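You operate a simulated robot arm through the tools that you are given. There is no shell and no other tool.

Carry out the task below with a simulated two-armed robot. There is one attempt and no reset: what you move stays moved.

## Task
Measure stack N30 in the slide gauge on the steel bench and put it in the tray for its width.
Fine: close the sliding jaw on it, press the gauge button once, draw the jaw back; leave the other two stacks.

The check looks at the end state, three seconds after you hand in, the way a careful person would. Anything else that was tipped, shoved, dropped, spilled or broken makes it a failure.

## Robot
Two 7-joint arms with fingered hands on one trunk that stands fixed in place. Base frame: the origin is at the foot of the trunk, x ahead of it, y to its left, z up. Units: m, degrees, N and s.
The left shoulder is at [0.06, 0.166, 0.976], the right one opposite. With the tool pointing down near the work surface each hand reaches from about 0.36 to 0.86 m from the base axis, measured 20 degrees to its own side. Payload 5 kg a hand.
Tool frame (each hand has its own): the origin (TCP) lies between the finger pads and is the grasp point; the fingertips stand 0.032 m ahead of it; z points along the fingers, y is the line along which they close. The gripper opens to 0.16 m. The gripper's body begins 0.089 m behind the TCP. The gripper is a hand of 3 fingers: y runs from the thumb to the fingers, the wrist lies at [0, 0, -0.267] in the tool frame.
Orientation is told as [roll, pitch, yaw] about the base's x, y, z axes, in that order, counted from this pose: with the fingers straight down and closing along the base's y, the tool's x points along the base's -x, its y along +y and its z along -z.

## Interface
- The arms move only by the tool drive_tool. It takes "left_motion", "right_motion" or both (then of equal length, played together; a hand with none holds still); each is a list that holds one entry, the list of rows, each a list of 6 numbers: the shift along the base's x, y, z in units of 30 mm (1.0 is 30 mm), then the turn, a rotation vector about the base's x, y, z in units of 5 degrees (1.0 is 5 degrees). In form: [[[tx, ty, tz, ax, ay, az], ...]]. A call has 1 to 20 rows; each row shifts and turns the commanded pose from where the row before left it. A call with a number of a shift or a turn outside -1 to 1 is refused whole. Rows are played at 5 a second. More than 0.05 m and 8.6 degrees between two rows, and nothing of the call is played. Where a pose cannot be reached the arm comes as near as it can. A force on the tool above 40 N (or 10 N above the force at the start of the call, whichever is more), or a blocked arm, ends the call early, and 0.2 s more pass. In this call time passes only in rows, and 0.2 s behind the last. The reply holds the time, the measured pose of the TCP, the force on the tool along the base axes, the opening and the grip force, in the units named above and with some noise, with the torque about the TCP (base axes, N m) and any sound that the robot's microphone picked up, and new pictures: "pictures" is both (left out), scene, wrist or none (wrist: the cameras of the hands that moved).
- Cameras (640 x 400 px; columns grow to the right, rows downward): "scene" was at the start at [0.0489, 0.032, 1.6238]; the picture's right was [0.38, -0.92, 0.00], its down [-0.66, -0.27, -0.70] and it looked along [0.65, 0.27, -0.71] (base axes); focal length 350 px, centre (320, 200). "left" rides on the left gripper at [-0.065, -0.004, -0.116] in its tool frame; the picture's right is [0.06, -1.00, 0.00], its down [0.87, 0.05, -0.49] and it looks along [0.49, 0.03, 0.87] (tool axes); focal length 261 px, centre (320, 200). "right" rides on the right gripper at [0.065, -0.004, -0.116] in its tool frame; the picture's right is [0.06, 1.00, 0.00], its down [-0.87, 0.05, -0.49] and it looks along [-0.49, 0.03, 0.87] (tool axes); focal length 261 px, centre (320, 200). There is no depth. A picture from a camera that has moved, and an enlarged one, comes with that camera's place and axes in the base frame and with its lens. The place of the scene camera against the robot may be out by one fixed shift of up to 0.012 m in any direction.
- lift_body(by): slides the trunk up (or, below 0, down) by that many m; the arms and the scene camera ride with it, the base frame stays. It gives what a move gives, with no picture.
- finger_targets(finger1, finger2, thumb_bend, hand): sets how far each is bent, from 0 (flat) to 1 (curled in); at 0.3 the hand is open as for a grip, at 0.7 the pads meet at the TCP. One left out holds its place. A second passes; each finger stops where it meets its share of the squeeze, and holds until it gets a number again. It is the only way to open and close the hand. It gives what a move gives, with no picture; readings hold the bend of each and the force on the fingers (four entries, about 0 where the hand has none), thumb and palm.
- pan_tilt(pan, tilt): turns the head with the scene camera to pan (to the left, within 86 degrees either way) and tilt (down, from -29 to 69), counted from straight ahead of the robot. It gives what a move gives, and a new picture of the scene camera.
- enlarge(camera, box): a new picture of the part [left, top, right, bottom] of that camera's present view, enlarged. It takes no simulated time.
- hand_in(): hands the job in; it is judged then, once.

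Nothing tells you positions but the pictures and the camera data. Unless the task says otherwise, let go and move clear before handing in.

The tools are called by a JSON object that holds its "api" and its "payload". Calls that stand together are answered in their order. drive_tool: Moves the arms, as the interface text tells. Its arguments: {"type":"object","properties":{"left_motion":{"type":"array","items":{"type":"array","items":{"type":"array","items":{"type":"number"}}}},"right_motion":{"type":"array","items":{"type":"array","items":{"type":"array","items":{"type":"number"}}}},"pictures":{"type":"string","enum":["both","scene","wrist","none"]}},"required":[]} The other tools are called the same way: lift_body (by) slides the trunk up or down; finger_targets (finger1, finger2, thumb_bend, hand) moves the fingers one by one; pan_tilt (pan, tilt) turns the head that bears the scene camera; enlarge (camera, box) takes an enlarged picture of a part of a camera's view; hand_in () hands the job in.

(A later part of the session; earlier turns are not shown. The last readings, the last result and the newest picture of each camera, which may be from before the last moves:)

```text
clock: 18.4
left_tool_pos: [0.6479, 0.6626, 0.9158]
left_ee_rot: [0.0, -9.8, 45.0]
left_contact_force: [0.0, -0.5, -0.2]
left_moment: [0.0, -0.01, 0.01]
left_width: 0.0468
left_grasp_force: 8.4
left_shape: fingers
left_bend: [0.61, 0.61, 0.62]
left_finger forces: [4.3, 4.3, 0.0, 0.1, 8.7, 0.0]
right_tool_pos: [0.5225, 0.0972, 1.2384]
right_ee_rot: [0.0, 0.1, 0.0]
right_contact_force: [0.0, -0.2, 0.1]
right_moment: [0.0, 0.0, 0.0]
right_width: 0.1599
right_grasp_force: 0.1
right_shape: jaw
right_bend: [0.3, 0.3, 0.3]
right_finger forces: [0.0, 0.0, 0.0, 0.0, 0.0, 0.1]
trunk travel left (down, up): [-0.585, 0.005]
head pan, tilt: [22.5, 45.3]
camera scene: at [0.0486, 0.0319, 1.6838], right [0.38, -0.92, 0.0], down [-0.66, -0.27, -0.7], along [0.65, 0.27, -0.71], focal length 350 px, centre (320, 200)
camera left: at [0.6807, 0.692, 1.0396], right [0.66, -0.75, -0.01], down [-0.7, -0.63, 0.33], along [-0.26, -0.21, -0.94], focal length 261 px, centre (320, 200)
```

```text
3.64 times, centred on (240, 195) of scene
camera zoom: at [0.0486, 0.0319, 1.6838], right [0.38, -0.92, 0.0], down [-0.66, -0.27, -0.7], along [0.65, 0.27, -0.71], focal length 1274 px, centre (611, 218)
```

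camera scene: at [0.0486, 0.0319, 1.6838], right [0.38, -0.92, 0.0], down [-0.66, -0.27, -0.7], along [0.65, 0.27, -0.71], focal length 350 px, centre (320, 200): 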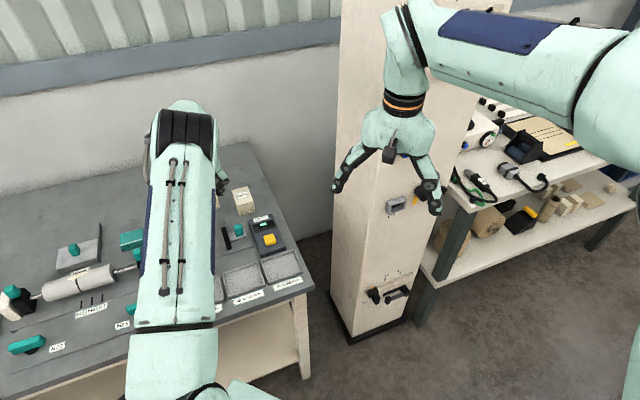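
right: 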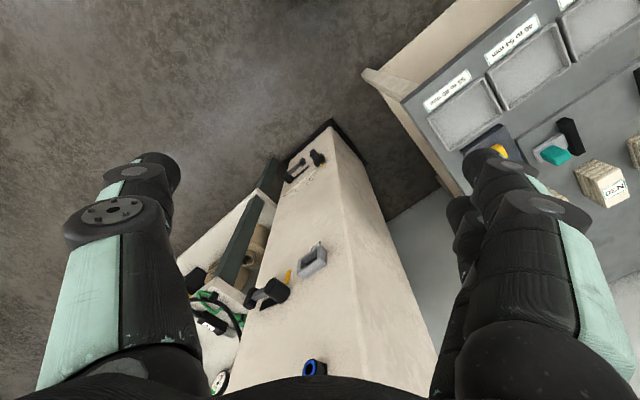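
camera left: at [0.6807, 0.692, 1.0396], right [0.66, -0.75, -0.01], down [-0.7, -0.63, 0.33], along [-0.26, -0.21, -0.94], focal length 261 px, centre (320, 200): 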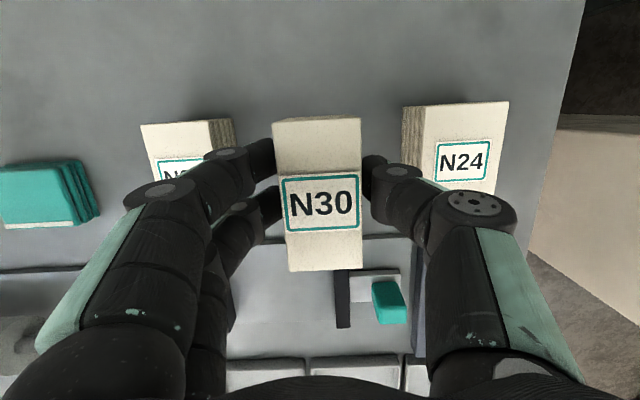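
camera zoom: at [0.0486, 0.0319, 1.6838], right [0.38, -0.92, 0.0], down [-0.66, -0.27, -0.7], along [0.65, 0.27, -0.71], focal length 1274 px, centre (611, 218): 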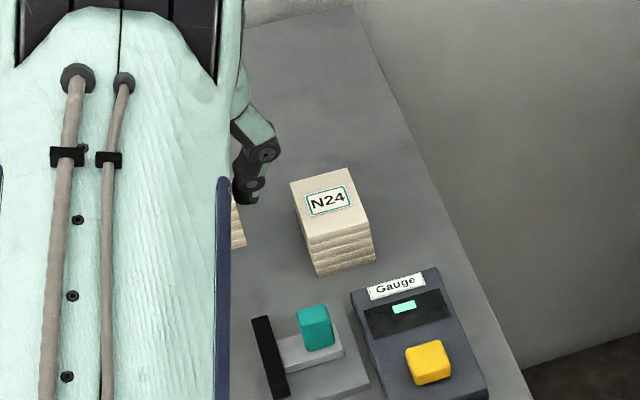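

N30 is held level and clear of the bench. I'll carry it over the middle of the gauge gap.

{"api": "drive_tool", "payload": {"left_motion": [[[-0.716, -0.311, 0, 0, 0, 0], [-0.716, -0.311, 0, 0, 0, 0], [-0.716, -0.311, 0, 0, 0, 0], [-0.716, -0.311, 0, 0, 0, 0], [-0.716, -0.311, 0, 0, 0, 0], [-0.716, -0.311, 0, 0, 0, 0]]], "pictures": "both"}}

{"api": "enlarge", "payload": {"camera": "left", "box": [120, 60, 520, 310]}}

{"api": "enlarge", "payload": {"camera": "scene", "box": [150, 180, 310, 290]}}

```text
clock: 19.8
left_tool_pos: [0.5186, 0.6077, 0.9162]
left_ee_rot: [0.0, -10.0, 44.9]
left_contact_force: [0.7, -0.4, -0.8]
left_moment: [-0.01, -0.03, 0.02]
left_width: 0.0469
left_grasp_force: 8.6
left_shape: fingers
left_bend: [0.61, 0.61, 0.62]
left_finger forces: [4.3, 4.4, 0.1, 0.0, 8.7, 0.1]
right_tool_pos: [0.5222, 0.0968, 1.2382]
right_ee_rot: [0.0, -0.1, 0.0]
right_contact_force: [0.4, -0.5, 0.3]
right_moment: [0.03, -0.02, -0.01]
right_width: 0.1597
right_grasp_force: 0.3
right_shape: jaw
right_bend: [0.3, 0.3, 0.3]
right_finger forces: [0.0, 0.1, 0.0, 0.0, 0.0, 0.0]
trunk travel left (down, up): [-0.585, 0.005]
head pan, tilt: [22.5, 45.3]
camera scene: at [0.0485, 0.0319, 1.6839], right [0.38, -0.92, 0.0], down [-0.66, -0.27, -0.7], along [0.65, 0.27, -0.71], focal length 350 px, centre (320, 200)
camera left: at [0.5517, 0.6367, 1.0403], right [0.66, -0.75, -0.01], down [-0.7, -0.63, 0.33], along [-0.26, -0.21, -0.94], focal length 261 px, centre (320, 200)
```

scene: 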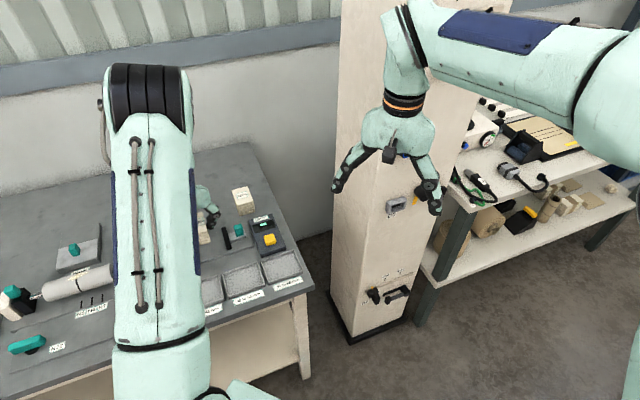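
left: 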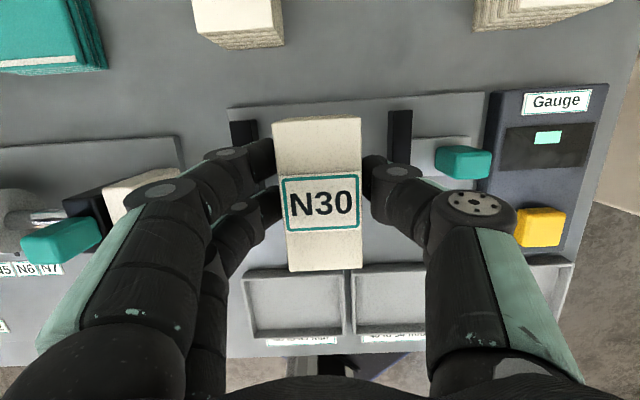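

```text
1.60 times, centred on (320, 185) of left
camera zoom: at [0.5517, 0.6367, 1.0403], right [0.66, -0.75, -0.01], down [-0.7, -0.63, 0.33], along [-0.26, -0.21, -0.94], focal length 417 px, centre (320, 224)
```

zoom: 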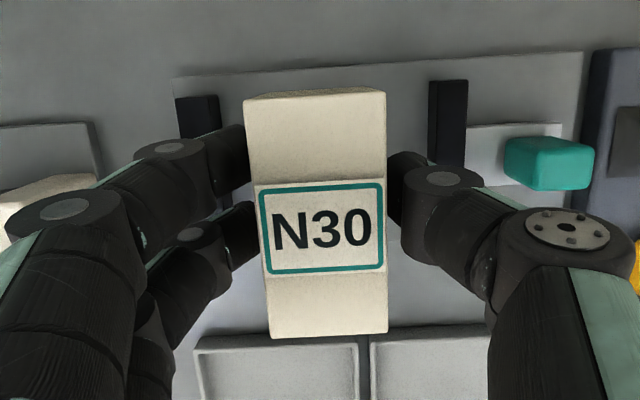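

```text
3.64 times, centred on (230, 235) of scene
camera zoom: at [0.0485, 0.0319, 1.6839], right [0.38, -0.92, 0.0], down [-0.66, -0.27, -0.7], along [0.65, 0.27, -0.71], focal length 1274 px, centre (647, 73)
```

zoom: 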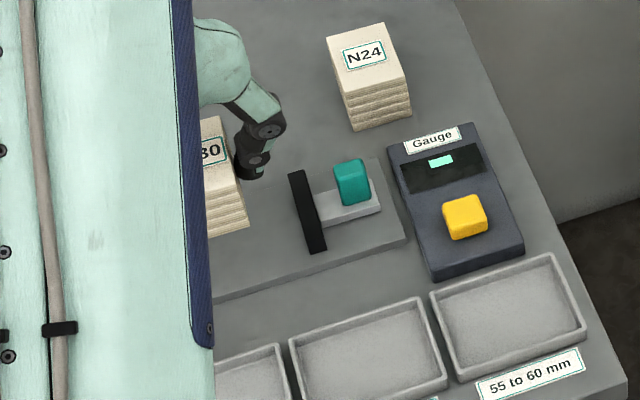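

The stack is centred between the jaws in both directions. I'll lower it toward the plate, finishing in small steps and watching the force.

{"api": "drive_tool", "payload": {"left_motion": [[[0, 0, -0.5, 0, 0, 0], [0, 0, -0.5, 0, 0, 0], [0, 0, -0.4, 0, 0, 0], [0, 0, -0.2, 0, 0, 0]]], "pictures": "wrist"}}

{"api": "drive_tool", "payload": {"left_motion": [[[0, 0, -0.07, 0, 0, 0], [0, 0, -0.07, 0, 0, 0]]], "pictures": "none"}}

```text
clock: 20.8
left_tool_pos: [0.5193, 0.6085, 0.8668]
left_ee_rot: [0.0, -10.0, 45.0]
left_contact_force: [0.6, -0.6, -0.7]
left_moment: [0.02, 0.02, 0.01]
left_width: 0.0466
left_grasp_force: 8.5
left_shape: fingers
left_bend: [0.61, 0.61, 0.62]
left_finger forces: [4.3, 4.3, 0.0, 0.0, 8.7, 0.1]
right_tool_pos: [0.5245, 0.0961, 1.2386]
right_ee_rot: [0.0, 0.0, 0.0]
right_contact_force: [0.1, -0.2, 0.2]
right_moment: [0.0, -0.01, -0.01]
right_width: 0.1598
right_grasp_force: 0.0
right_shape: jaw
right_bend: [0.3, 0.3, 0.3]
right_finger forces: [0.0, 0.1, 0.1, 0.0, 0.1, 0.0]
trunk travel left (down, up): [-0.585, 0.005]
head pan, tilt: [22.5, 45.3]
camera left: at [0.5519, 0.6375, 0.9912], right [0.66, -0.75, -0.01], down [-0.7, -0.63, 0.33], along [-0.26, -0.21, -0.94], focal length 261 px, centre (320, 200)
```

left: 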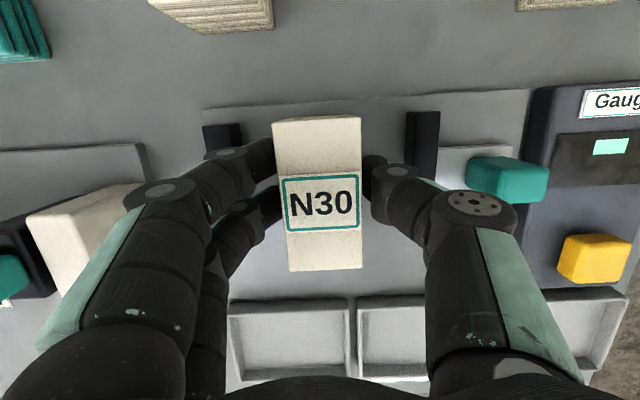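

```text
clock: 21.4
left_tool_pos: [0.5194, 0.6073, 0.8631]
left_ee_rot: [0.0, -10.0, 45.0]
left_contact_force: [-0.8, -0.6, -0.1]
left_moment: [-0.01, -0.01, -0.03]
left_width: 0.0468
left_grasp_force: 8.6
left_shape: fingers
left_bend: [0.61, 0.61, 0.62]
left_finger forces: [4.3, 4.3, 0.0, 0.1, 8.7, 0.0]
right_tool_pos: [0.523, 0.0969, 1.2381]
right_ee_rot: [0.0, 0.0, 0.0]
right_contact_force: [0.0, 0.4, 0.0]
right_moment: [0.02, 0.0, 0.0]
right_width: 0.1602
right_grasp_force: 0.1
right_shape: jaw
right_bend: [0.3, 0.3, 0.3]
right_finger forces: [0.1, 0.0, 0.1, 0.0, 0.1, 0.0]
trunk travel left (down, up): [-0.585, 0.005]
head pan, tilt: [22.5, 45.3]
```

{"api": "drive_tool", "payload": {"left_motion": [[[0, 0, -0.05, 0, 0, 0], [0, 0, -0.05, 0, 0, 0]]], "pictures": "none"}}

```text
clock: 22.0
left_tool_pos: [0.5185, 0.6072, 0.8595]
left_ee_rot: [0.0, -10.0, 45.0]
left_contact_force: [-0.8, 0.3, -0.8]
left_moment: [0.0, -0.02, 0.02]
left_width: 0.0469
left_grasp_force: 8.6
left_shape: fingers
left_bend: [0.61, 0.61, 0.62]
left_finger forces: [4.3, 4.3, 0.0, 0.0, 8.7, 0.0]
right_tool_pos: [0.5219, 0.097, 1.2395]
right_ee_rot: [0.0, -0.1, 0.0]
right_contact_force: [0.0, -0.8, 0.3]
right_moment: [-0.01, 0.0, 0.0]
right_width: 0.1599
right_grasp_force: 0.0
right_shape: jaw
right_bend: [0.3, 0.3, 0.3]
right_finger forces: [0.0, 0.0, 0.0, 0.0, 0.1, 0.1]
trunk travel left (down, up): [-0.585, 0.005]
head pan, tilt: [22.5, 45.3]
```

There is no contact with the plate yet, so I'll keep lowering in small steps.

{"api": "drive_tool", "payload": {"left_motion": [[[0, 0, -0.05, 0, 0, 0]]], "pictures": "none"}}

{"api": "drive_tool", "payload": {"left_motion": [[[0, 0, -0.05, 0, 0, 0]]], "pictures": "wrist"}}

{"api": "enlarge", "payload": {"camera": "left", "box": [200, 80, 460, 300]}}

{"api": "enlarge", "payload": {"camera": "scene", "box": [180, 190, 280, 260]}}

```text
clock: 22.4
left_tool_pos: [0.5191, 0.6071, 0.8574]
left_ee_rot: [0.0, -10.0, 45.0]
left_contact_force: [-0.4, 0.7, 0.7]
left_moment: [0.01, 0.0, 0.01]
left_width: 0.0468
left_grasp_force: 9.0
left_shape: fingers
left_bend: [0.61, 0.61, 0.62]
left_finger forces: [4.5, 4.5, 0.0, 0.1, 8.9, 0.0]
right_tool_pos: [0.5228, 0.0973, 1.2385]
right_ee_rot: [0.0, 0.0, 0.0]
right_contact_force: [0.4, -0.2, 0.4]
right_moment: [-0.03, 0.01, -0.02]
right_width: 0.1598
right_grasp_force: 0.0
right_shape: jaw
right_bend: [0.3, 0.3, 0.3]
right_finger forces: [0.0, 0.0, 0.1, 0.0, 0.0, 0.0]
trunk travel left (down, up): [-0.585, 0.005]
head pan, tilt: [22.5, 45.3]
```

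```text
clock: 22.8
left_tool_pos: [0.519, 0.6084, 0.8579]
left_ee_rot: [0.0, -10.1, 45.0]
left_contact_force: [-0.5, -0.1, 6.9]
left_moment: [-0.02, -0.05, 0.0]
left_width: 0.0465
left_grasp_force: 10.2
left_shape: fingers
left_bend: [0.61, 0.61, 0.63]
left_finger forces: [5.1, 5.0, 0.1, 0.0, 9.7, 0.0]
right_tool_pos: [0.5209, 0.0952, 1.2386]
right_ee_rot: [0.0, 0.0, 0.0]
right_contact_force: [0.7, 0.3, 0.2]
right_moment: [0.0, -0.02, 0.0]
right_width: 0.1599
right_grasp_force: 0.0
right_shape: jaw
right_bend: [0.3, 0.3, 0.3]
right_finger forces: [0.0, 0.0, 0.0, 0.1, 0.0, 0.0]
trunk travel left (down, up): [-0.585, 0.005]
head pan, tilt: [22.5, 45.3]
camera left: at [0.5522, 0.637, 0.9826], right [0.66, -0.75, -0.01], down [-0.7, -0.63, 0.33], along [-0.26, -0.21, -0.94], focal length 261 px, centre (320, 200)
```

left: 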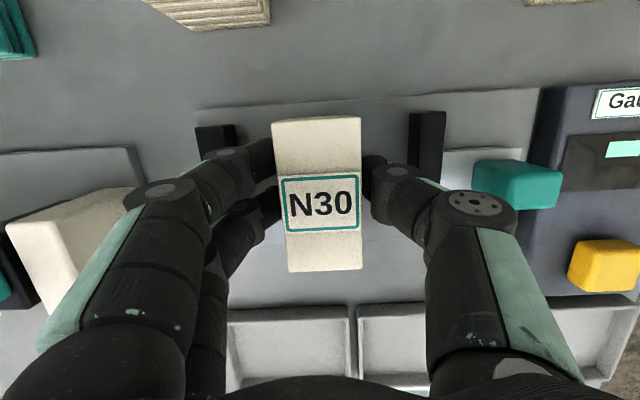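

```text
1.82 times, centred on (330, 190) of left
camera zoom: at [0.5522, 0.637, 0.9826], right [0.66, -0.75, -0.01], down [-0.7, -0.63, 0.33], along [-0.26, -0.21, -0.94], focal length 474 px, centre (302, 218)
```

zoom: 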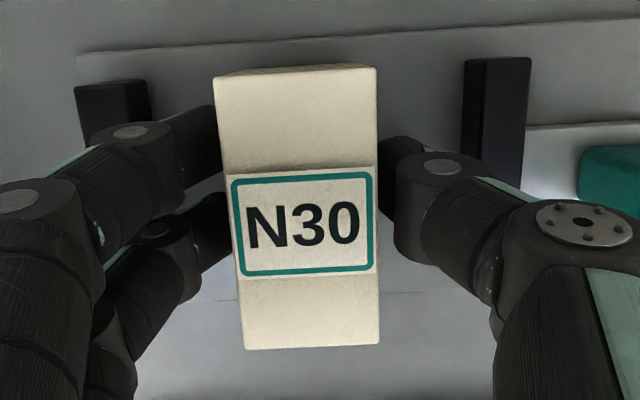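

```text
5.71 times, centred on (230, 225) of scene
camera zoom: at [0.0484, 0.0315, 1.684], right [0.38, -0.92, 0.0], down [-0.66, -0.27, -0.7], along [0.65, 0.27, -0.71], focal length 2001 px, centre (834, 57)
```

zoom: 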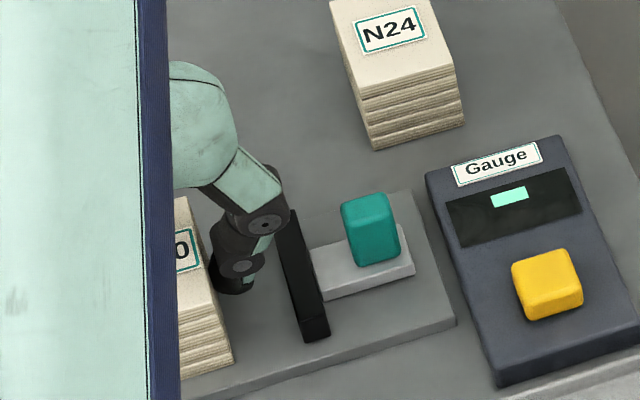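

The stack has landed on the plate with about 7 N of contact. I'll ease up 1 mm and open the fingers to the earlier width.

{"api": "drive_tool", "payload": {"left_motion": [[[0, 0, 0.04, 0, 0, 0]]], "pictures": "none"}}

{"api": "finger_targets", "payload": {"hand": "left", "finger1": 0.56, "finger2": 0.56, "thumb_bend": 0.56}}

{"api": "enlarge", "payload": {"camera": "left", "box": [140, 60, 500, 300]}}

```text
clock: 23.2
left_tool_pos: [0.5187, 0.6072, 0.8575]
left_ee_rot: [0.1, -9.9, 45.1]
left_contact_force: [-0.2, 0.1, 1.8]
left_moment: [-0.01, -0.02, 0.0]
left_width: 0.0466
left_grasp_force: 9.8
left_shape: fingers
left_bend: [0.61, 0.61, 0.63]
left_finger forces: [4.9, 4.9, 0.1, 0.0, 9.4, 0.1]
right_tool_pos: [0.5237, 0.096, 1.2386]
right_ee_rot: [0.0, 0.1, -0.1]
right_contact_force: [-1.2, -0.1, 0.2]
right_moment: [0.01, 0.01, 0.02]
right_width: 0.1599
right_grasp_force: 0.1
right_shape: jaw
right_bend: [0.3, 0.3, 0.3]
right_finger forces: [0.0, 0.1, 0.0, 0.1, 0.0, 0.0]
trunk travel left (down, up): [-0.585, 0.005]
head pan, tilt: [22.5, 45.3]
```

```text
clock: 24.2
left_tool_pos: [0.5184, 0.6071, 0.8576]
left_ee_rot: [0.1, -10.1, 45.0]
left_contact_force: [0.7, 0.3, 0.2]
left_moment: [0.01, -0.01, -0.02]
left_width: 0.0623
left_grasp_force: 0.0
left_shape: fingers
left_bend: [0.56, 0.56, 0.56]
left_finger forces: [0.0, 0.0, 0.0, 0.0, 0.0, 0.1]
right_tool_pos: [0.5234, 0.0968, 1.2386]
right_ee_rot: [-0.1, 0.0, -0.1]
right_contact_force: [0.0, 0.2, 0.0]
right_moment: [-0.01, 0.05, -0.02]
right_width: 0.1597
right_grasp_force: 0.1
right_shape: jaw
right_bend: [0.3, 0.3, 0.3]
right_finger forces: [0.1, 0.0, 0.1, 0.0, 0.0, 0.1]
trunk travel left (down, up): [-0.585, 0.005]
head pan, tilt: [22.5, 45.3]
```

```text
1.67 times, centred on (320, 180) of left
camera zoom: at [0.5523, 0.6369, 0.9829], right [0.66, -0.75, -0.01], down [-0.7, -0.63, 0.33], along [-0.26, -0.21, -0.94], focal length 434 px, centre (320, 233)
```

zoom: 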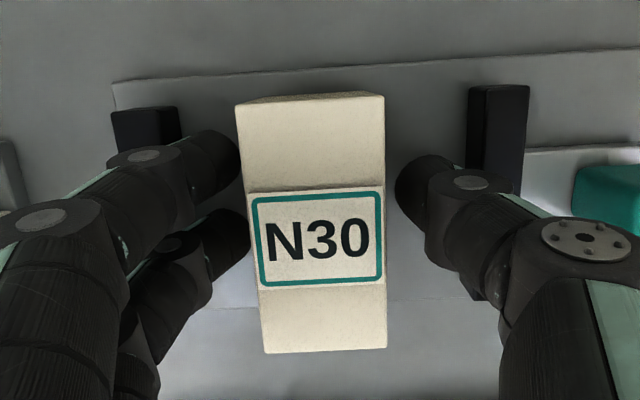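

N30 is released in the gauge and the fingers are clear. I'll lift straight up.

{"api": "drive_tool", "payload": {"left_motion": [[[0, 0, 0.3, 0, 0, 0], [0, 0, 0.7, 0, 0, 0], [0, 0, 1, 0, 0, 0], [0, 0, 1, 0, 0, 0], [0, 0, 1, 0, 0, 0], [0, 0, 0.6, 0, 0, 0]]], "pictures": "both"}}

{"api": "enlarge", "payload": {"camera": "left", "box": [140, 60, 500, 300]}}

```text
clock: 25.6
left_tool_pos: [0.5193, 0.607, 0.9971]
left_ee_rot: [0.0, -9.9, 44.9]
left_contact_force: [-1.0, -0.1, 0.1]
left_moment: [0.02, 0.02, 0.02]
left_width: 0.0625
left_grasp_force: 0.0
left_shape: fingers
left_bend: [0.56, 0.56, 0.56]
left_finger forces: [0.0, 0.0, 0.1, 0.0, 0.0, 0.0]
right_tool_pos: [0.5229, 0.0958, 1.2405]
right_ee_rot: [0.1, 0.1, 0.0]
right_contact_force: [0.1, 0.1, 0.3]
right_moment: [-0.01, 0.02, 0.04]
right_width: 0.1599
right_grasp_force: 0.1
right_shape: jaw
right_bend: [0.3, 0.3, 0.3]
right_finger forces: [0.0, 0.0, 0.0, 0.1, 0.0, 0.1]
trunk travel left (down, up): [-0.585, 0.005]
head pan, tilt: [22.5, 45.3]
camera scene: at [0.0487, 0.0319, 1.6838], right [0.38, -0.92, 0.0], down [-0.66, -0.27, -0.7], along [0.65, 0.27, -0.71], focal length 350 px, centre (320, 200)
camera left: at [0.5524, 0.6368, 1.1209], right [0.66, -0.75, -0.01], down [-0.7, -0.63, 0.33], along [-0.26, -0.21, -0.94], focal length 261 px, centre (320, 200)
```

scene: 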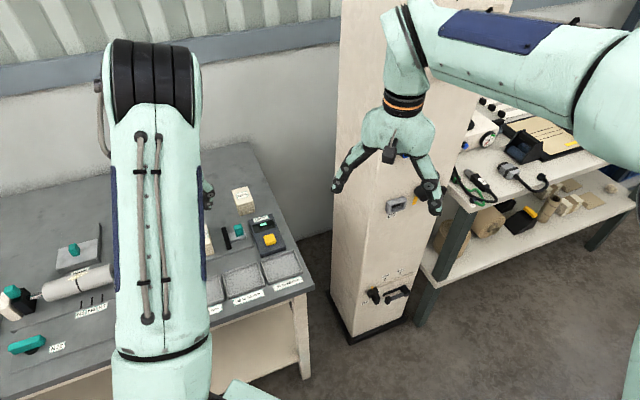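
left: 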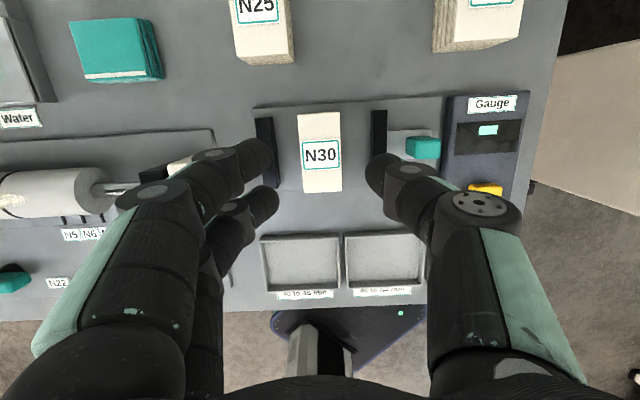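

```text
1.67 times, centred on (320, 180) of left
camera zoom: at [0.5524, 0.6368, 1.1209], right [0.66, -0.75, -0.01], down [-0.7, -0.63, 0.33], along [-0.26, -0.21, -0.94], focal length 434 px, centre (320, 233)
```

zoom: 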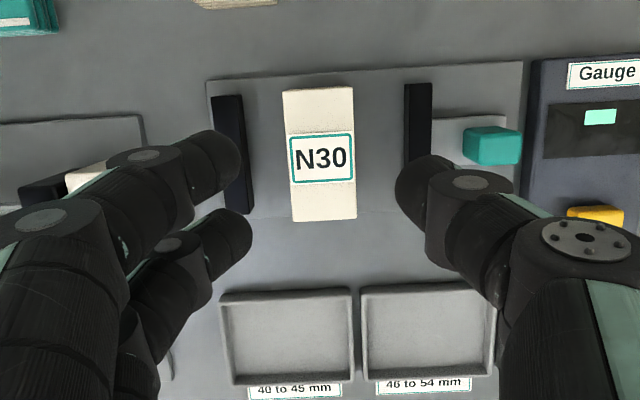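

N30 stands square between the jaws. Next I'll bring the hand upright, turn it to yaw −45° and move above the teal knob so I can grip it front to back.

{"api": "drive_tool", "payload": {"left_motion": [[[0, 0, 0.1, -0.707, 0.707, 0], [0, 0, 0.1, -0.707, 0.707, 0], [0.1365, -0.1407, 0, 0, 0, -1], [0.1365, -0.1407, 0, 0, 0, -1], [0.1365, -0.1407, 0, 0, 0, -1], [0.1365, -0.1407, 0, 0, 0, -1], [0.1365, -0.1407, 0, 0, 0, -1], [0.1365, -0.1407, 0, 0, 0, -1], [0.1365, -0.1407, 0, 0, 0, -1], [0.1365, -0.1407, 0, 0, 0, -1], [0.1365, -0.1407, 0, 0, 0, -1], [0.1365, -0.1407, 0, 0, 0, -1], [0.1365, -0.1407, 0, 0, 0, -1], [0.1365, -0.1407, 0, 0, 0, -1], [0.1365, -0.1407, 0, 0, 0, -1], [0.1365, -0.1407, 0, 0, 0, -1], [0.1365, -0.1407, 0, 0, 0, -1], [0.1365, -0.1407, 0, 0, 0, -1], [0.1365, -0.1407, 0, 0, 0, -1], [0.1365, -0.1407, 0, 0, 0, -1]]], "pictures": "both"}}

{"api": "enlarge", "payload": {"camera": "left", "box": [200, 80, 440, 280]}}

{"api": "enlarge", "payload": {"camera": "scene", "box": [170, 180, 310, 290]}}

```text
clock: 29.8
left_tool_pos: [0.5932, 0.5323, 1.0014]
left_ee_rot: [0.0, -0.1, -45.1]
left_contact_force: [-0.3, -1.0, 1.2]
left_moment: [0.0, -0.03, -0.01]
left_width: 0.0625
left_grasp_force: 0.1
left_shape: fingers
left_bend: [0.56, 0.56, 0.56]
left_finger forces: [0.0, 0.1, 0.0, 0.1, 0.1, 0.0]
right_tool_pos: [0.5239, 0.0959, 1.2385]
right_ee_rot: [0.0, 0.0, -0.1]
right_contact_force: [0.8, 0.2, 0.1]
right_moment: [0.03, -0.01, 0.01]
right_width: 0.16
right_grasp_force: 0.0
right_shape: jaw
right_bend: [0.3, 0.3, 0.3]
right_finger forces: [0.1, 0.0, 0.1, 0.0, 0.1, 0.1]
trunk travel left (down, up): [-0.585, 0.005]
head pan, tilt: [22.5, 45.3]
camera scene: at [0.049, 0.032, 1.6838], right [0.38, -0.92, 0.0], down [-0.66, -0.27, -0.7], along [0.65, 0.27, -0.71], focal length 350 px, centre (320, 200)
camera left: at [0.6349, 0.4837, 1.1171], right [-0.75, -0.66, 0.0], down [-0.58, 0.65, 0.49], along [-0.33, 0.37, -0.87], focal length 261 px, centre (320, 200)
```

scene: 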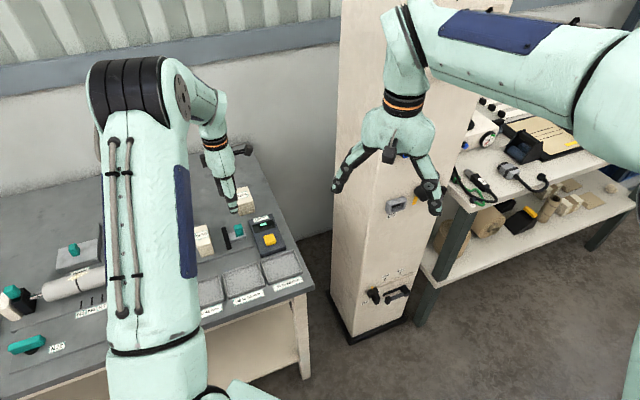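
left: 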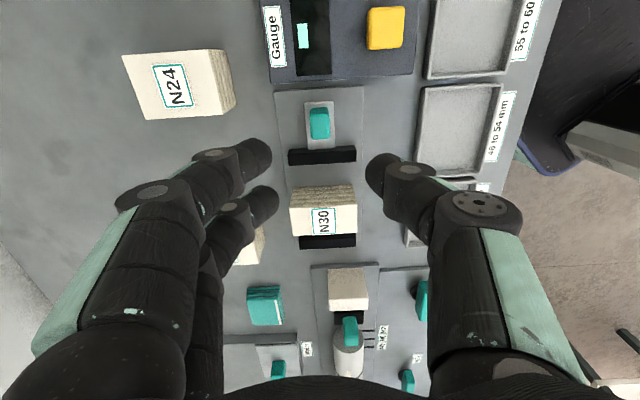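

```text
2.00 times, centred on (320, 180) of left
camera zoom: at [0.6349, 0.4837, 1.1171], right [-0.75, -0.66, 0.0], down [-0.58, 0.65, 0.49], along [-0.33, 0.37, -0.87], focal length 521 px, centre (320, 240)
```

zoom: 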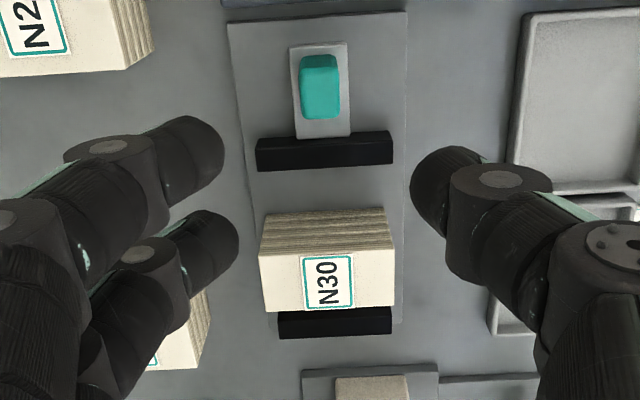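

```text
3.64 times, centred on (240, 235) of scene
camera zoom: at [0.049, 0.032, 1.6838], right [0.38, -0.92, 0.0], down [-0.66, -0.27, -0.7], along [0.65, 0.27, -0.71], focal length 1274 px, centre (611, 73)
```

zoom: 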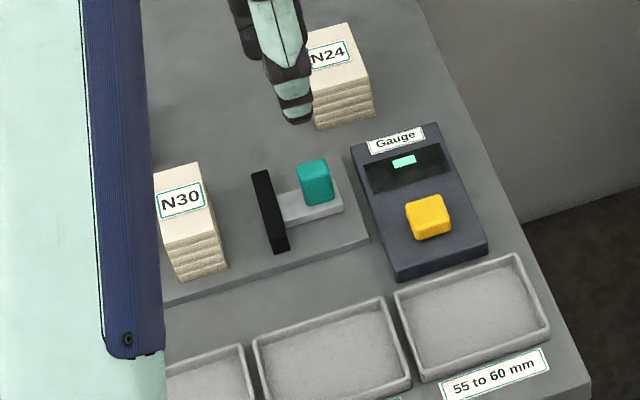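

The hand is directly above the knob, which I place at about U −0.043, W 0.795. I'll descend with the fingers straddling it and check before the final drop.

{"api": "drive_tool", "payload": {"left_motion": [[[0, 0, -0.9, 0, 0, 0], [0, 0, -0.9, 0, 0, 0], [0, 0, -0.9, 0, 0, 0], [0, 0, -0.6, 0, 0, 0]]], "pictures": "both"}}

{"api": "enlarge", "payload": {"camera": "left", "box": [200, 80, 440, 280]}}

{"api": "enlarge", "payload": {"camera": "scene", "box": [190, 190, 290, 260]}}

```text
clock: 30.8
left_tool_pos: [0.5927, 0.531, 0.9032]
left_ee_rot: [0.0, -0.1, -45.1]
left_contact_force: [-1.3, 0.4, 0.0]
left_moment: [-0.01, 0.0, -0.02]
left_width: 0.0625
left_grasp_force: 0.1
left_shape: fingers
left_bend: [0.56, 0.56, 0.56]
left_finger forces: [0.0, 0.0, 0.1, 0.1, 0.0, 0.0]
right_tool_pos: [0.5227, 0.0968, 1.2385]
right_ee_rot: [-0.1, 0.0, 0.1]
right_contact_force: [0.0, -0.4, -0.1]
right_moment: [-0.03, -0.05, -0.02]
right_width: 0.1599
right_grasp_force: 0.0
right_shape: jaw
right_bend: [0.3, 0.3, 0.3]
right_finger forces: [0.1, 0.0, 0.0, 0.0, 0.1, 0.1]
trunk travel left (down, up): [-0.585, 0.005]
head pan, tilt: [22.5, 45.3]
camera scene: at [0.049, 0.0322, 1.6839], right [0.38, -0.92, 0.0], down [-0.66, -0.27, -0.7], along [0.65, 0.27, -0.71], focal length 350 px, centre (320, 200)
camera left: at [0.6343, 0.4834, 1.0177], right [-0.75, -0.66, 0.0], down [-0.58, 0.65, 0.49], along [-0.33, 0.37, -0.87], focal length 261 px, centre (320, 200)
```

scene: 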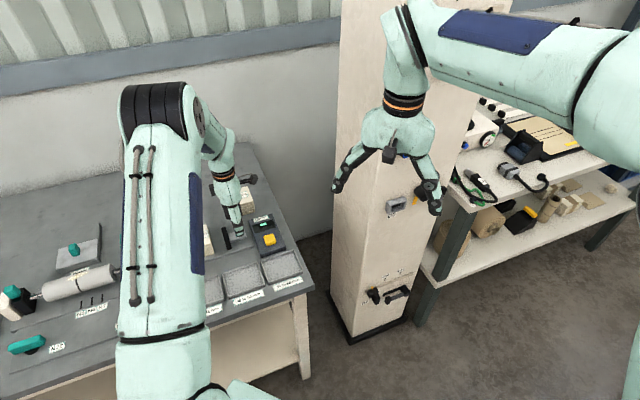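
left: 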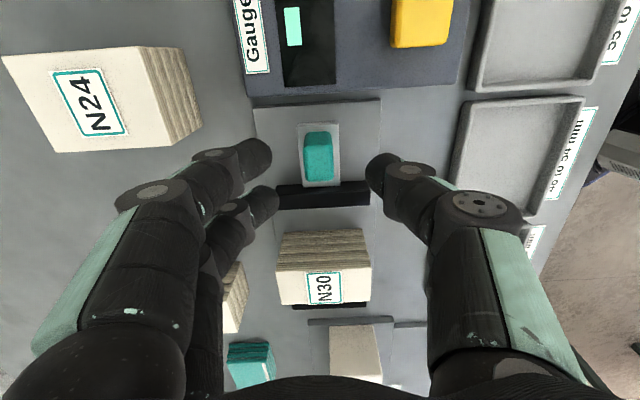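

```text
2.00 times, centred on (320, 180) of left
camera zoom: at [0.6343, 0.4834, 1.0177], right [-0.75, -0.66, 0.0], down [-0.58, 0.65, 0.49], along [-0.33, 0.37, -0.87], focal length 521 px, centre (320, 240)
```

zoom: 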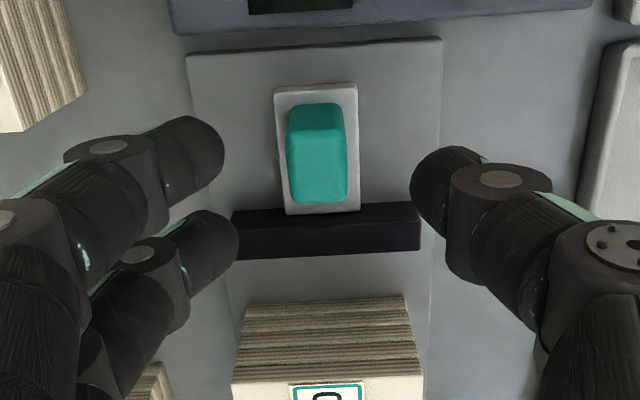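

```text
5.71 times, centred on (240, 225) of scene
camera zoom: at [0.049, 0.0322, 1.6839], right [0.38, -0.92, 0.0], down [-0.66, -0.27, -0.7], along [0.65, 0.27, -0.71], focal length 2001 px, centre (777, 57)
```

zoom: 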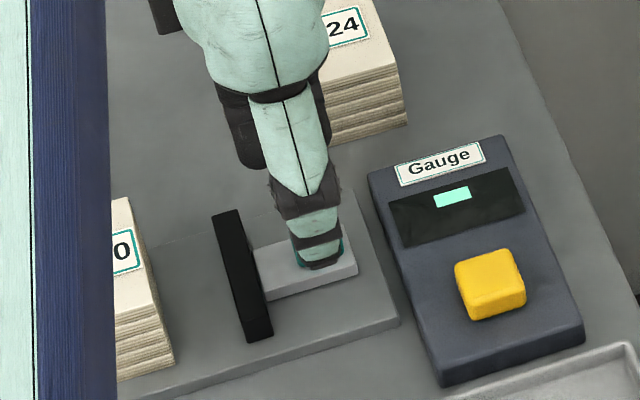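

The fingers straddle the knob evenly. I'll descend to grip height and close on it.

{"api": "drive_tool", "payload": {"left_motion": [[[0, 0, -0.5, 0, 0, 0], [0, 0, -0.5, 0, 0, 0], [0, 0, -0.3, 0, 0, 0]]], "pictures": "wrist"}}

{"api": "enlarge", "payload": {"camera": "left", "box": [200, 80, 440, 280]}}

{"api": "enlarge", "payload": {"camera": "scene", "box": [190, 190, 290, 260]}}

```text
clock: 31.6
left_tool_pos: [0.5931, 0.5315, 0.8633]
left_ee_rot: [0.0, 0.0, -44.9]
left_contact_force: [-0.9, 0.1, 0.2]
left_moment: [0.0, -0.02, 0.0]
left_width: 0.0627
left_grasp_force: 0.1
left_shape: fingers
left_bend: [0.56, 0.56, 0.56]
left_finger forces: [0.0, 0.0, 0.0, 0.0, 0.0, 0.0]
right_tool_pos: [0.5233, 0.097, 1.2387]
right_ee_rot: [0.0, 0.0, 0.0]
right_contact_force: [-0.3, -0.5, -1.4]
right_moment: [0.01, -0.01, -0.02]
right_width: 0.1597
right_grasp_force: 0.1
right_shape: jaw
right_bend: [0.3, 0.3, 0.3]
right_finger forces: [0.0, 0.0, 0.0, 0.0, 0.0, 0.0]
trunk travel left (down, up): [-0.585, 0.005]
head pan, tilt: [22.5, 45.3]
camera left: at [0.6348, 0.4843, 0.9788], right [-0.75, -0.66, 0.0], down [-0.58, 0.65, 0.49], along [-0.33, 0.37, -0.87], focal length 261 px, centre (320, 200)
```

left: 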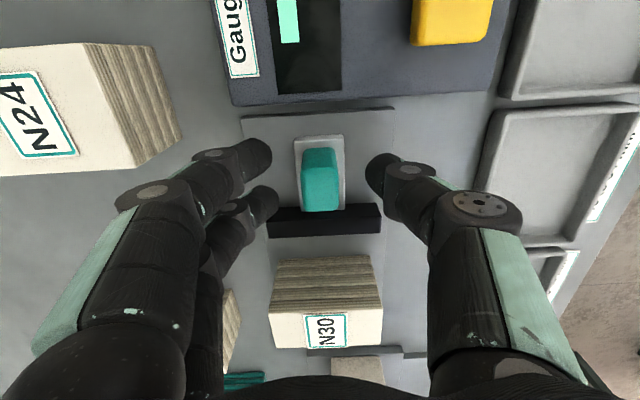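

```text
2.00 times, centred on (320, 180) of left
camera zoom: at [0.6348, 0.4843, 0.9788], right [-0.75, -0.66, 0.0], down [-0.58, 0.65, 0.49], along [-0.33, 0.37, -0.87], focal length 521 px, centre (320, 240)
```

zoom: 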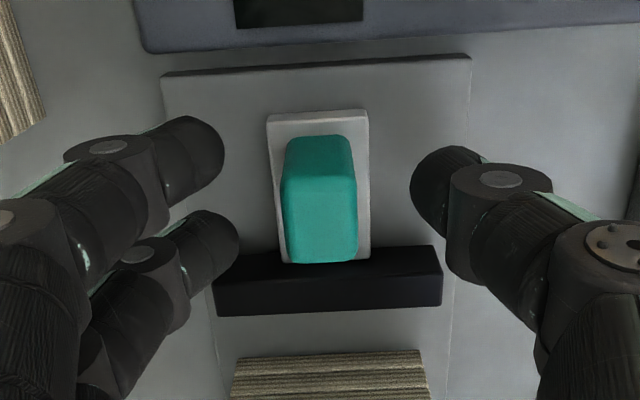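

```text
5.71 times, centred on (240, 225) of scene
camera zoom: at [0.0491, 0.0323, 1.6838], right [0.38, -0.92, 0.0], down [-0.66, -0.27, -0.7], along [0.65, 0.27, -0.71], focal length 2001 px, centre (777, 57)
```

zoom: 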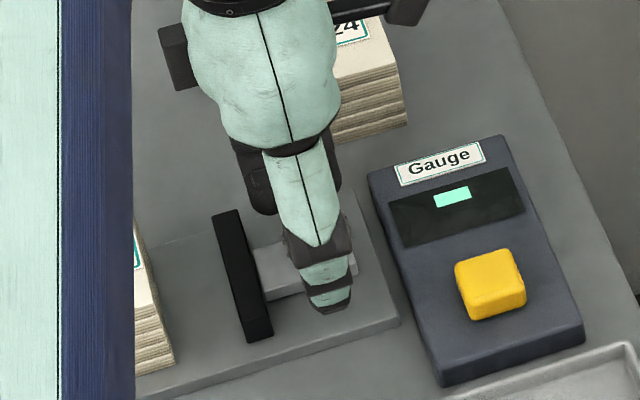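

The knob sits between thumb and fingers, so I'll close on it.

{"api": "finger_targets", "payload": {"hand": "left", "finger1": 0.7, "finger2": 0.7, "thumb_bend": 0.7}}

{"api": "enlarge", "payload": {"camera": "left", "box": [200, 80, 440, 280]}}

```text
clock: 32.6
left_tool_pos: [0.5924, 0.5318, 0.8641]
left_ee_rot: [0.0, 0.0, -45.0]
left_contact_force: [0.4, 1.0, -1.8]
left_moment: [0.01, -0.01, 0.04]
left_width: 0.0261
left_grasp_force: 7.6
left_shape: fingers
left_bend: [0.66, 0.67, 0.68]
left_finger forces: [4.2, 3.7, 0.1, 0.0, 7.2, 0.0]
right_tool_pos: [0.5237, 0.0964, 1.238]
right_ee_rot: [0.0, 0.0, 0.0]
right_contact_force: [-0.3, -1.0, -0.2]
right_moment: [-0.02, -0.02, 0.01]
right_width: 0.1597
right_grasp_force: 0.1
right_shape: jaw
right_bend: [0.3, 0.3, 0.3]
right_finger forces: [0.0, 0.1, 0.0, 0.0, 0.0, 0.0]
trunk travel left (down, up): [-0.585, 0.005]
head pan, tilt: [22.5, 45.3]
```

```text
2.00 times, centred on (320, 180) of left
camera zoom: at [0.6347, 0.4842, 0.9787], right [-0.75, -0.66, 0.0], down [-0.58, 0.65, 0.49], along [-0.33, 0.37, -0.87], focal length 521 px, centre (320, 240)
```

zoom: 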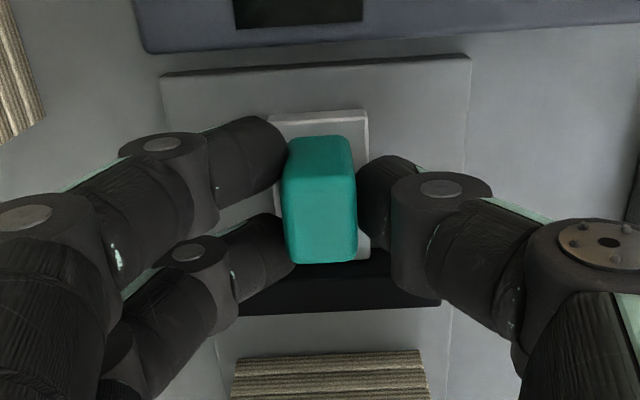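

I have a firm hold on the knob. I'll slide the jaw toward the fixed jaw in moderate steps, watching the force.

{"api": "drive_tool", "payload": {"left_motion": [[[-0.2357, 0.2357, 0, 0, 0, 0], [-0.2357, 0.2357, 0, 0, 0, 0], [-0.2357, 0.2357, 0, 0, 0, 0]]], "pictures": "wrist"}}

{"api": "enlarge", "payload": {"camera": "left", "box": [180, 80, 460, 320]}}

{"api": "enlarge", "payload": {"camera": "scene", "box": [180, 190, 290, 260]}}

```text
clock: 33.4
left_tool_pos: [0.5707, 0.5539, 0.8642]
left_ee_rot: [0.0, 0.1, -45.0]
left_contact_force: [-0.5, 0.9, -3.7]
left_moment: [0.01, 0.0, 0.03]
left_width: 0.026
left_grasp_force: 7.2
left_shape: fingers
left_bend: [0.66, 0.67, 0.68]
left_finger forces: [3.6, 3.2, 0.1, 0.0, 7.5, 0.0]
right_tool_pos: [0.5238, 0.0976, 1.239]
right_ee_rot: [0.1, 0.0, 0.1]
right_contact_force: [-0.5, -0.3, 0.0]
right_moment: [0.01, 0.02, 0.0]
right_width: 0.1599
right_grasp_force: 0.1
right_shape: jaw
right_bend: [0.3, 0.3, 0.3]
right_finger forces: [0.0, 0.0, 0.0, 0.0, 0.1, 0.0]
trunk travel left (down, up): [-0.585, 0.005]
head pan, tilt: [22.5, 45.3]
camera left: at [0.6131, 0.5063, 0.9789], right [-0.75, -0.66, 0.0], down [-0.58, 0.65, 0.49], along [-0.33, 0.37, -0.87], focal length 261 px, centre (320, 200)
```

left: 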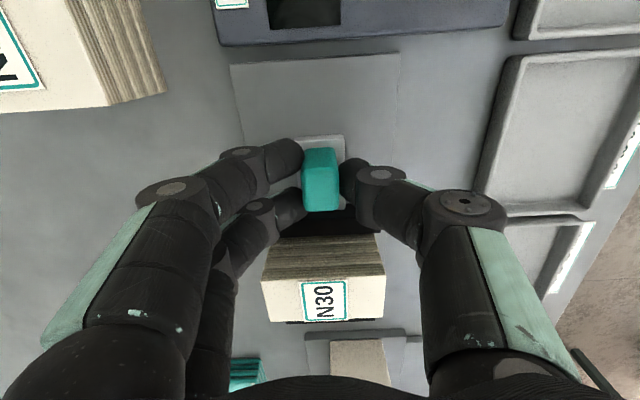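

```text
1.67 times, centred on (320, 200) of left
camera zoom: at [0.6131, 0.5063, 0.9789], right [-0.75, -0.66, 0.0], down [-0.58, 0.65, 0.49], along [-0.33, 0.37, -0.87], focal length 434 px, centre (320, 200)
```

zoom: 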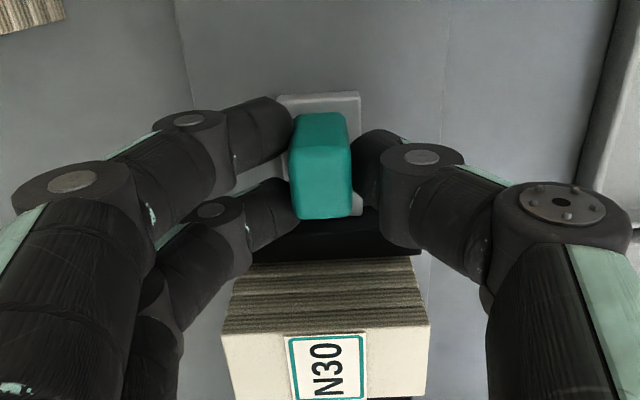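

```text
5.71 times, centred on (235, 225) of scene
camera zoom: at [0.0489, 0.0327, 1.6838], right [0.38, -0.92, 0.0], down [-0.66, -0.27, -0.7], along [0.65, 0.27, -0.71], focal length 2001 px, centre (806, 57)
```

zoom: 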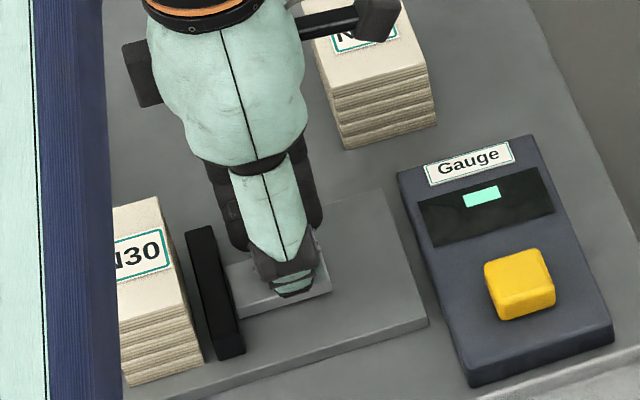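

The jaw slides freely and is close to the stack. I'll continue in smaller steps.

{"api": "drive_tool", "payload": {"left_motion": [[[-0.1414, 0.1414, 0, 0, 0, 0], [-0.1414, 0.1414, 0, 0, 0, 0], [-0.1414, 0.1414, 0, 0, 0, 0]]], "pictures": "wrist"}}

{"api": "enlarge", "payload": {"camera": "left", "box": [180, 80, 460, 320]}}

```text
clock: 34.2
left_tool_pos: [0.5589, 0.5653, 0.8649]
left_ee_rot: [0.0, 0.0, -45.0]
left_contact_force: [-0.1, 0.2, -3.4]
left_moment: [0.04, 0.0, 0.05]
left_width: 0.0262
left_grasp_force: 6.6
left_shape: fingers
left_bend: [0.66, 0.67, 0.68]
left_finger forces: [3.9, 3.3, 0.0, 0.0, 7.3, 0.1]
right_tool_pos: [0.5234, 0.0981, 1.239]
right_ee_rot: [0.0, 0.0, -0.1]
right_contact_force: [0.0, -0.5, 0.4]
right_moment: [0.04, -0.02, -0.01]
right_width: 0.16
right_grasp_force: 0.0
right_shape: jaw
right_bend: [0.3, 0.3, 0.3]
right_finger forces: [0.0, 0.0, 0.0, 0.1, 0.1, 0.1]
trunk travel left (down, up): [-0.585, 0.005]
head pan, tilt: [22.5, 45.3]
camera left: at [0.6013, 0.518, 0.9788], right [-0.75, -0.66, 0.0], down [-0.58, 0.65, 0.49], along [-0.33, 0.37, -0.87], focal length 261 px, centre (320, 200)
```

left: 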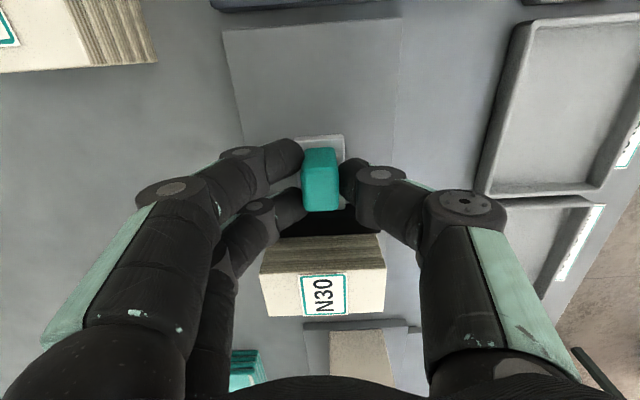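

```text
1.67 times, centred on (320, 200) of left
camera zoom: at [0.6013, 0.518, 0.9788], right [-0.75, -0.66, 0.0], down [-0.58, 0.65, 0.49], along [-0.33, 0.37, -0.87], focal length 434 px, centre (320, 200)
```

zoom: 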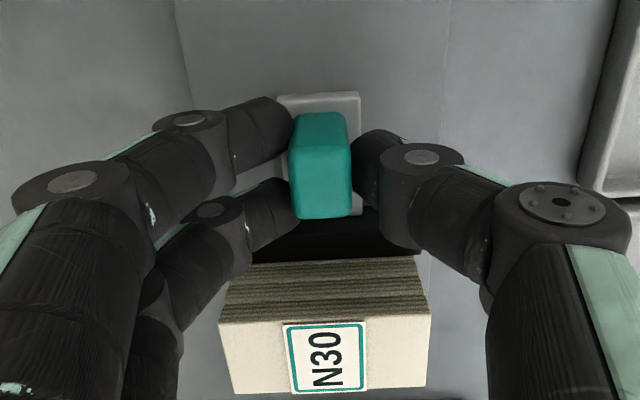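

The jaw is now pushing the stack squarely. I'll continue with 3 mm steps until the force rises.

{"api": "drive_tool", "payload": {"left_motion": [[[-0.0707, 0.0707, 0, 0, 0, 0], [-0.0707, 0.0707, 0, 0, 0, 0], [-0.0707, 0.0707, 0, 0, 0, 0], [-0.0707, 0.0707, 0, 0, 0, 0]]], "pictures": "wrist"}}

{"api": "enlarge", "payload": {"camera": "left", "box": [180, 80, 460, 320]}}

```text
clock: 35.2
left_tool_pos: [0.55, 0.5738, 0.864]
left_ee_rot: [0.0, -0.1, -45.1]
left_contact_force: [1.1, -0.6, -4.2]
left_moment: [0.03, -0.04, 0.02]
left_width: 0.0262
left_grasp_force: 7.6
left_shape: fingers
left_bend: [0.66, 0.67, 0.68]
left_finger forces: [4.0, 3.4, 0.0, 0.1, 7.0, 0.0]
right_tool_pos: [0.5231, 0.0969, 1.2394]
right_ee_rot: [0.0, 0.0, 0.0]
right_contact_force: [-0.1, 0.5, -0.2]
right_moment: [0.01, 0.03, 0.03]
right_width: 0.1602
right_grasp_force: 0.0
right_shape: jaw
right_bend: [0.3, 0.3, 0.3]
right_finger forces: [0.0, 0.0, 0.0, 0.1, 0.0, 0.1]
trunk travel left (down, up): [-0.585, 0.005]
head pan, tilt: [22.5, 45.3]
camera left: at [0.5928, 0.5263, 0.9789], right [-0.75, -0.66, 0.0], down [-0.58, 0.65, 0.49], along [-0.33, 0.37, -0.87], focal length 261 px, centre (320, 200)
```

left: 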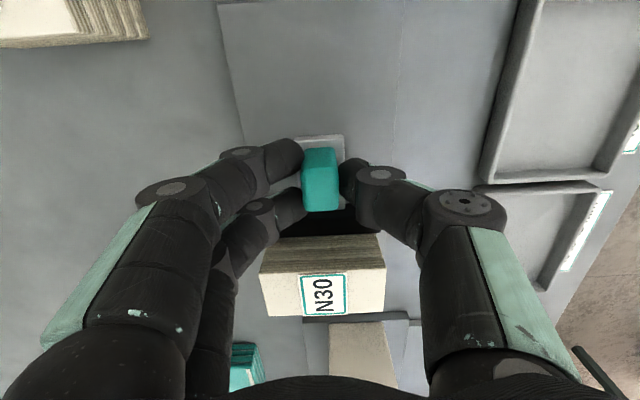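

```text
1.67 times, centred on (320, 200) of left
camera zoom: at [0.5928, 0.5263, 0.9789], right [-0.75, -0.66, 0.0], down [-0.58, 0.65, 0.49], along [-0.33, 0.37, -0.87], focal length 434 px, centre (320, 200)
```

zoom: 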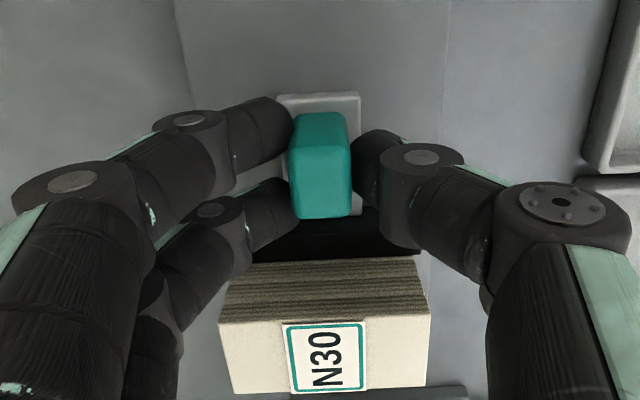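

{"api": "drive_tool", "payload": {"left_motion": [[[-0.0424, 0.0424, 0, 0, 0, 0], [-0.0424, 0.0424, 0, 0, 0, 0], [-0.0424, 0.0424, 0, 0, 0, 0]]], "pictures": "none"}}

{"api": "drive_tool", "payload": {"left_motion": [[[-0.0354, 0.0354, 0, 0, 0, 0]]], "pictures": "none"}}

```text
clock: 36.0
left_tool_pos: [0.5465, 0.5787, 0.8638]
left_ee_rot: [0.0, 0.0, -45.1]
left_contact_force: [0.4, -0.2, -5.0]
left_moment: [-0.03, -0.01, 0.06]
left_width: 0.026
left_grasp_force: 7.1
left_shape: fingers
left_bend: [0.66, 0.67, 0.68]
left_finger forces: [3.7, 3.2, 0.0, 0.0, 7.3, 0.0]
right_tool_pos: [0.523, 0.0965, 1.2389]
right_ee_rot: [0.0, 0.0, 0.0]
right_contact_force: [0.7, -0.1, -0.3]
right_moment: [-0.01, -0.02, -0.02]
right_width: 0.16
right_grasp_force: 0.0
right_shape: jaw
right_bend: [0.3, 0.3, 0.3]
right_finger forces: [0.1, 0.1, 0.1, 0.0, 0.0, 0.0]
trunk travel left (down, up): [-0.585, 0.005]
head pan, tilt: [22.5, 45.3]
```

```text
clock: 36.4
left_tool_pos: [0.5458, 0.5786, 0.8634]
left_ee_rot: [-0.1, 0.0, -45.0]
left_contact_force: [0.5, -0.5, -3.7]
left_moment: [-0.01, -0.04, 0.05]
left_width: 0.0257
left_grasp_force: 7.9
left_shape: fingers
left_bend: [0.66, 0.67, 0.68]
left_finger forces: [3.6, 3.2, 0.1, 0.0, 7.6, 0.0]
right_tool_pos: [0.5235, 0.0958, 1.2384]
right_ee_rot: [0.0, 0.0, 0.0]
right_contact_force: [-0.3, -0.8, -0.2]
right_moment: [0.01, -0.01, 0.0]
right_width: 0.1598
right_grasp_force: 0.0
right_shape: jaw
right_bend: [0.3, 0.3, 0.3]
right_finger forces: [0.0, 0.1, 0.0, 0.0, 0.1, 0.0]
trunk travel left (down, up): [-0.585, 0.005]
head pan, tilt: [22.5, 45.3]
```

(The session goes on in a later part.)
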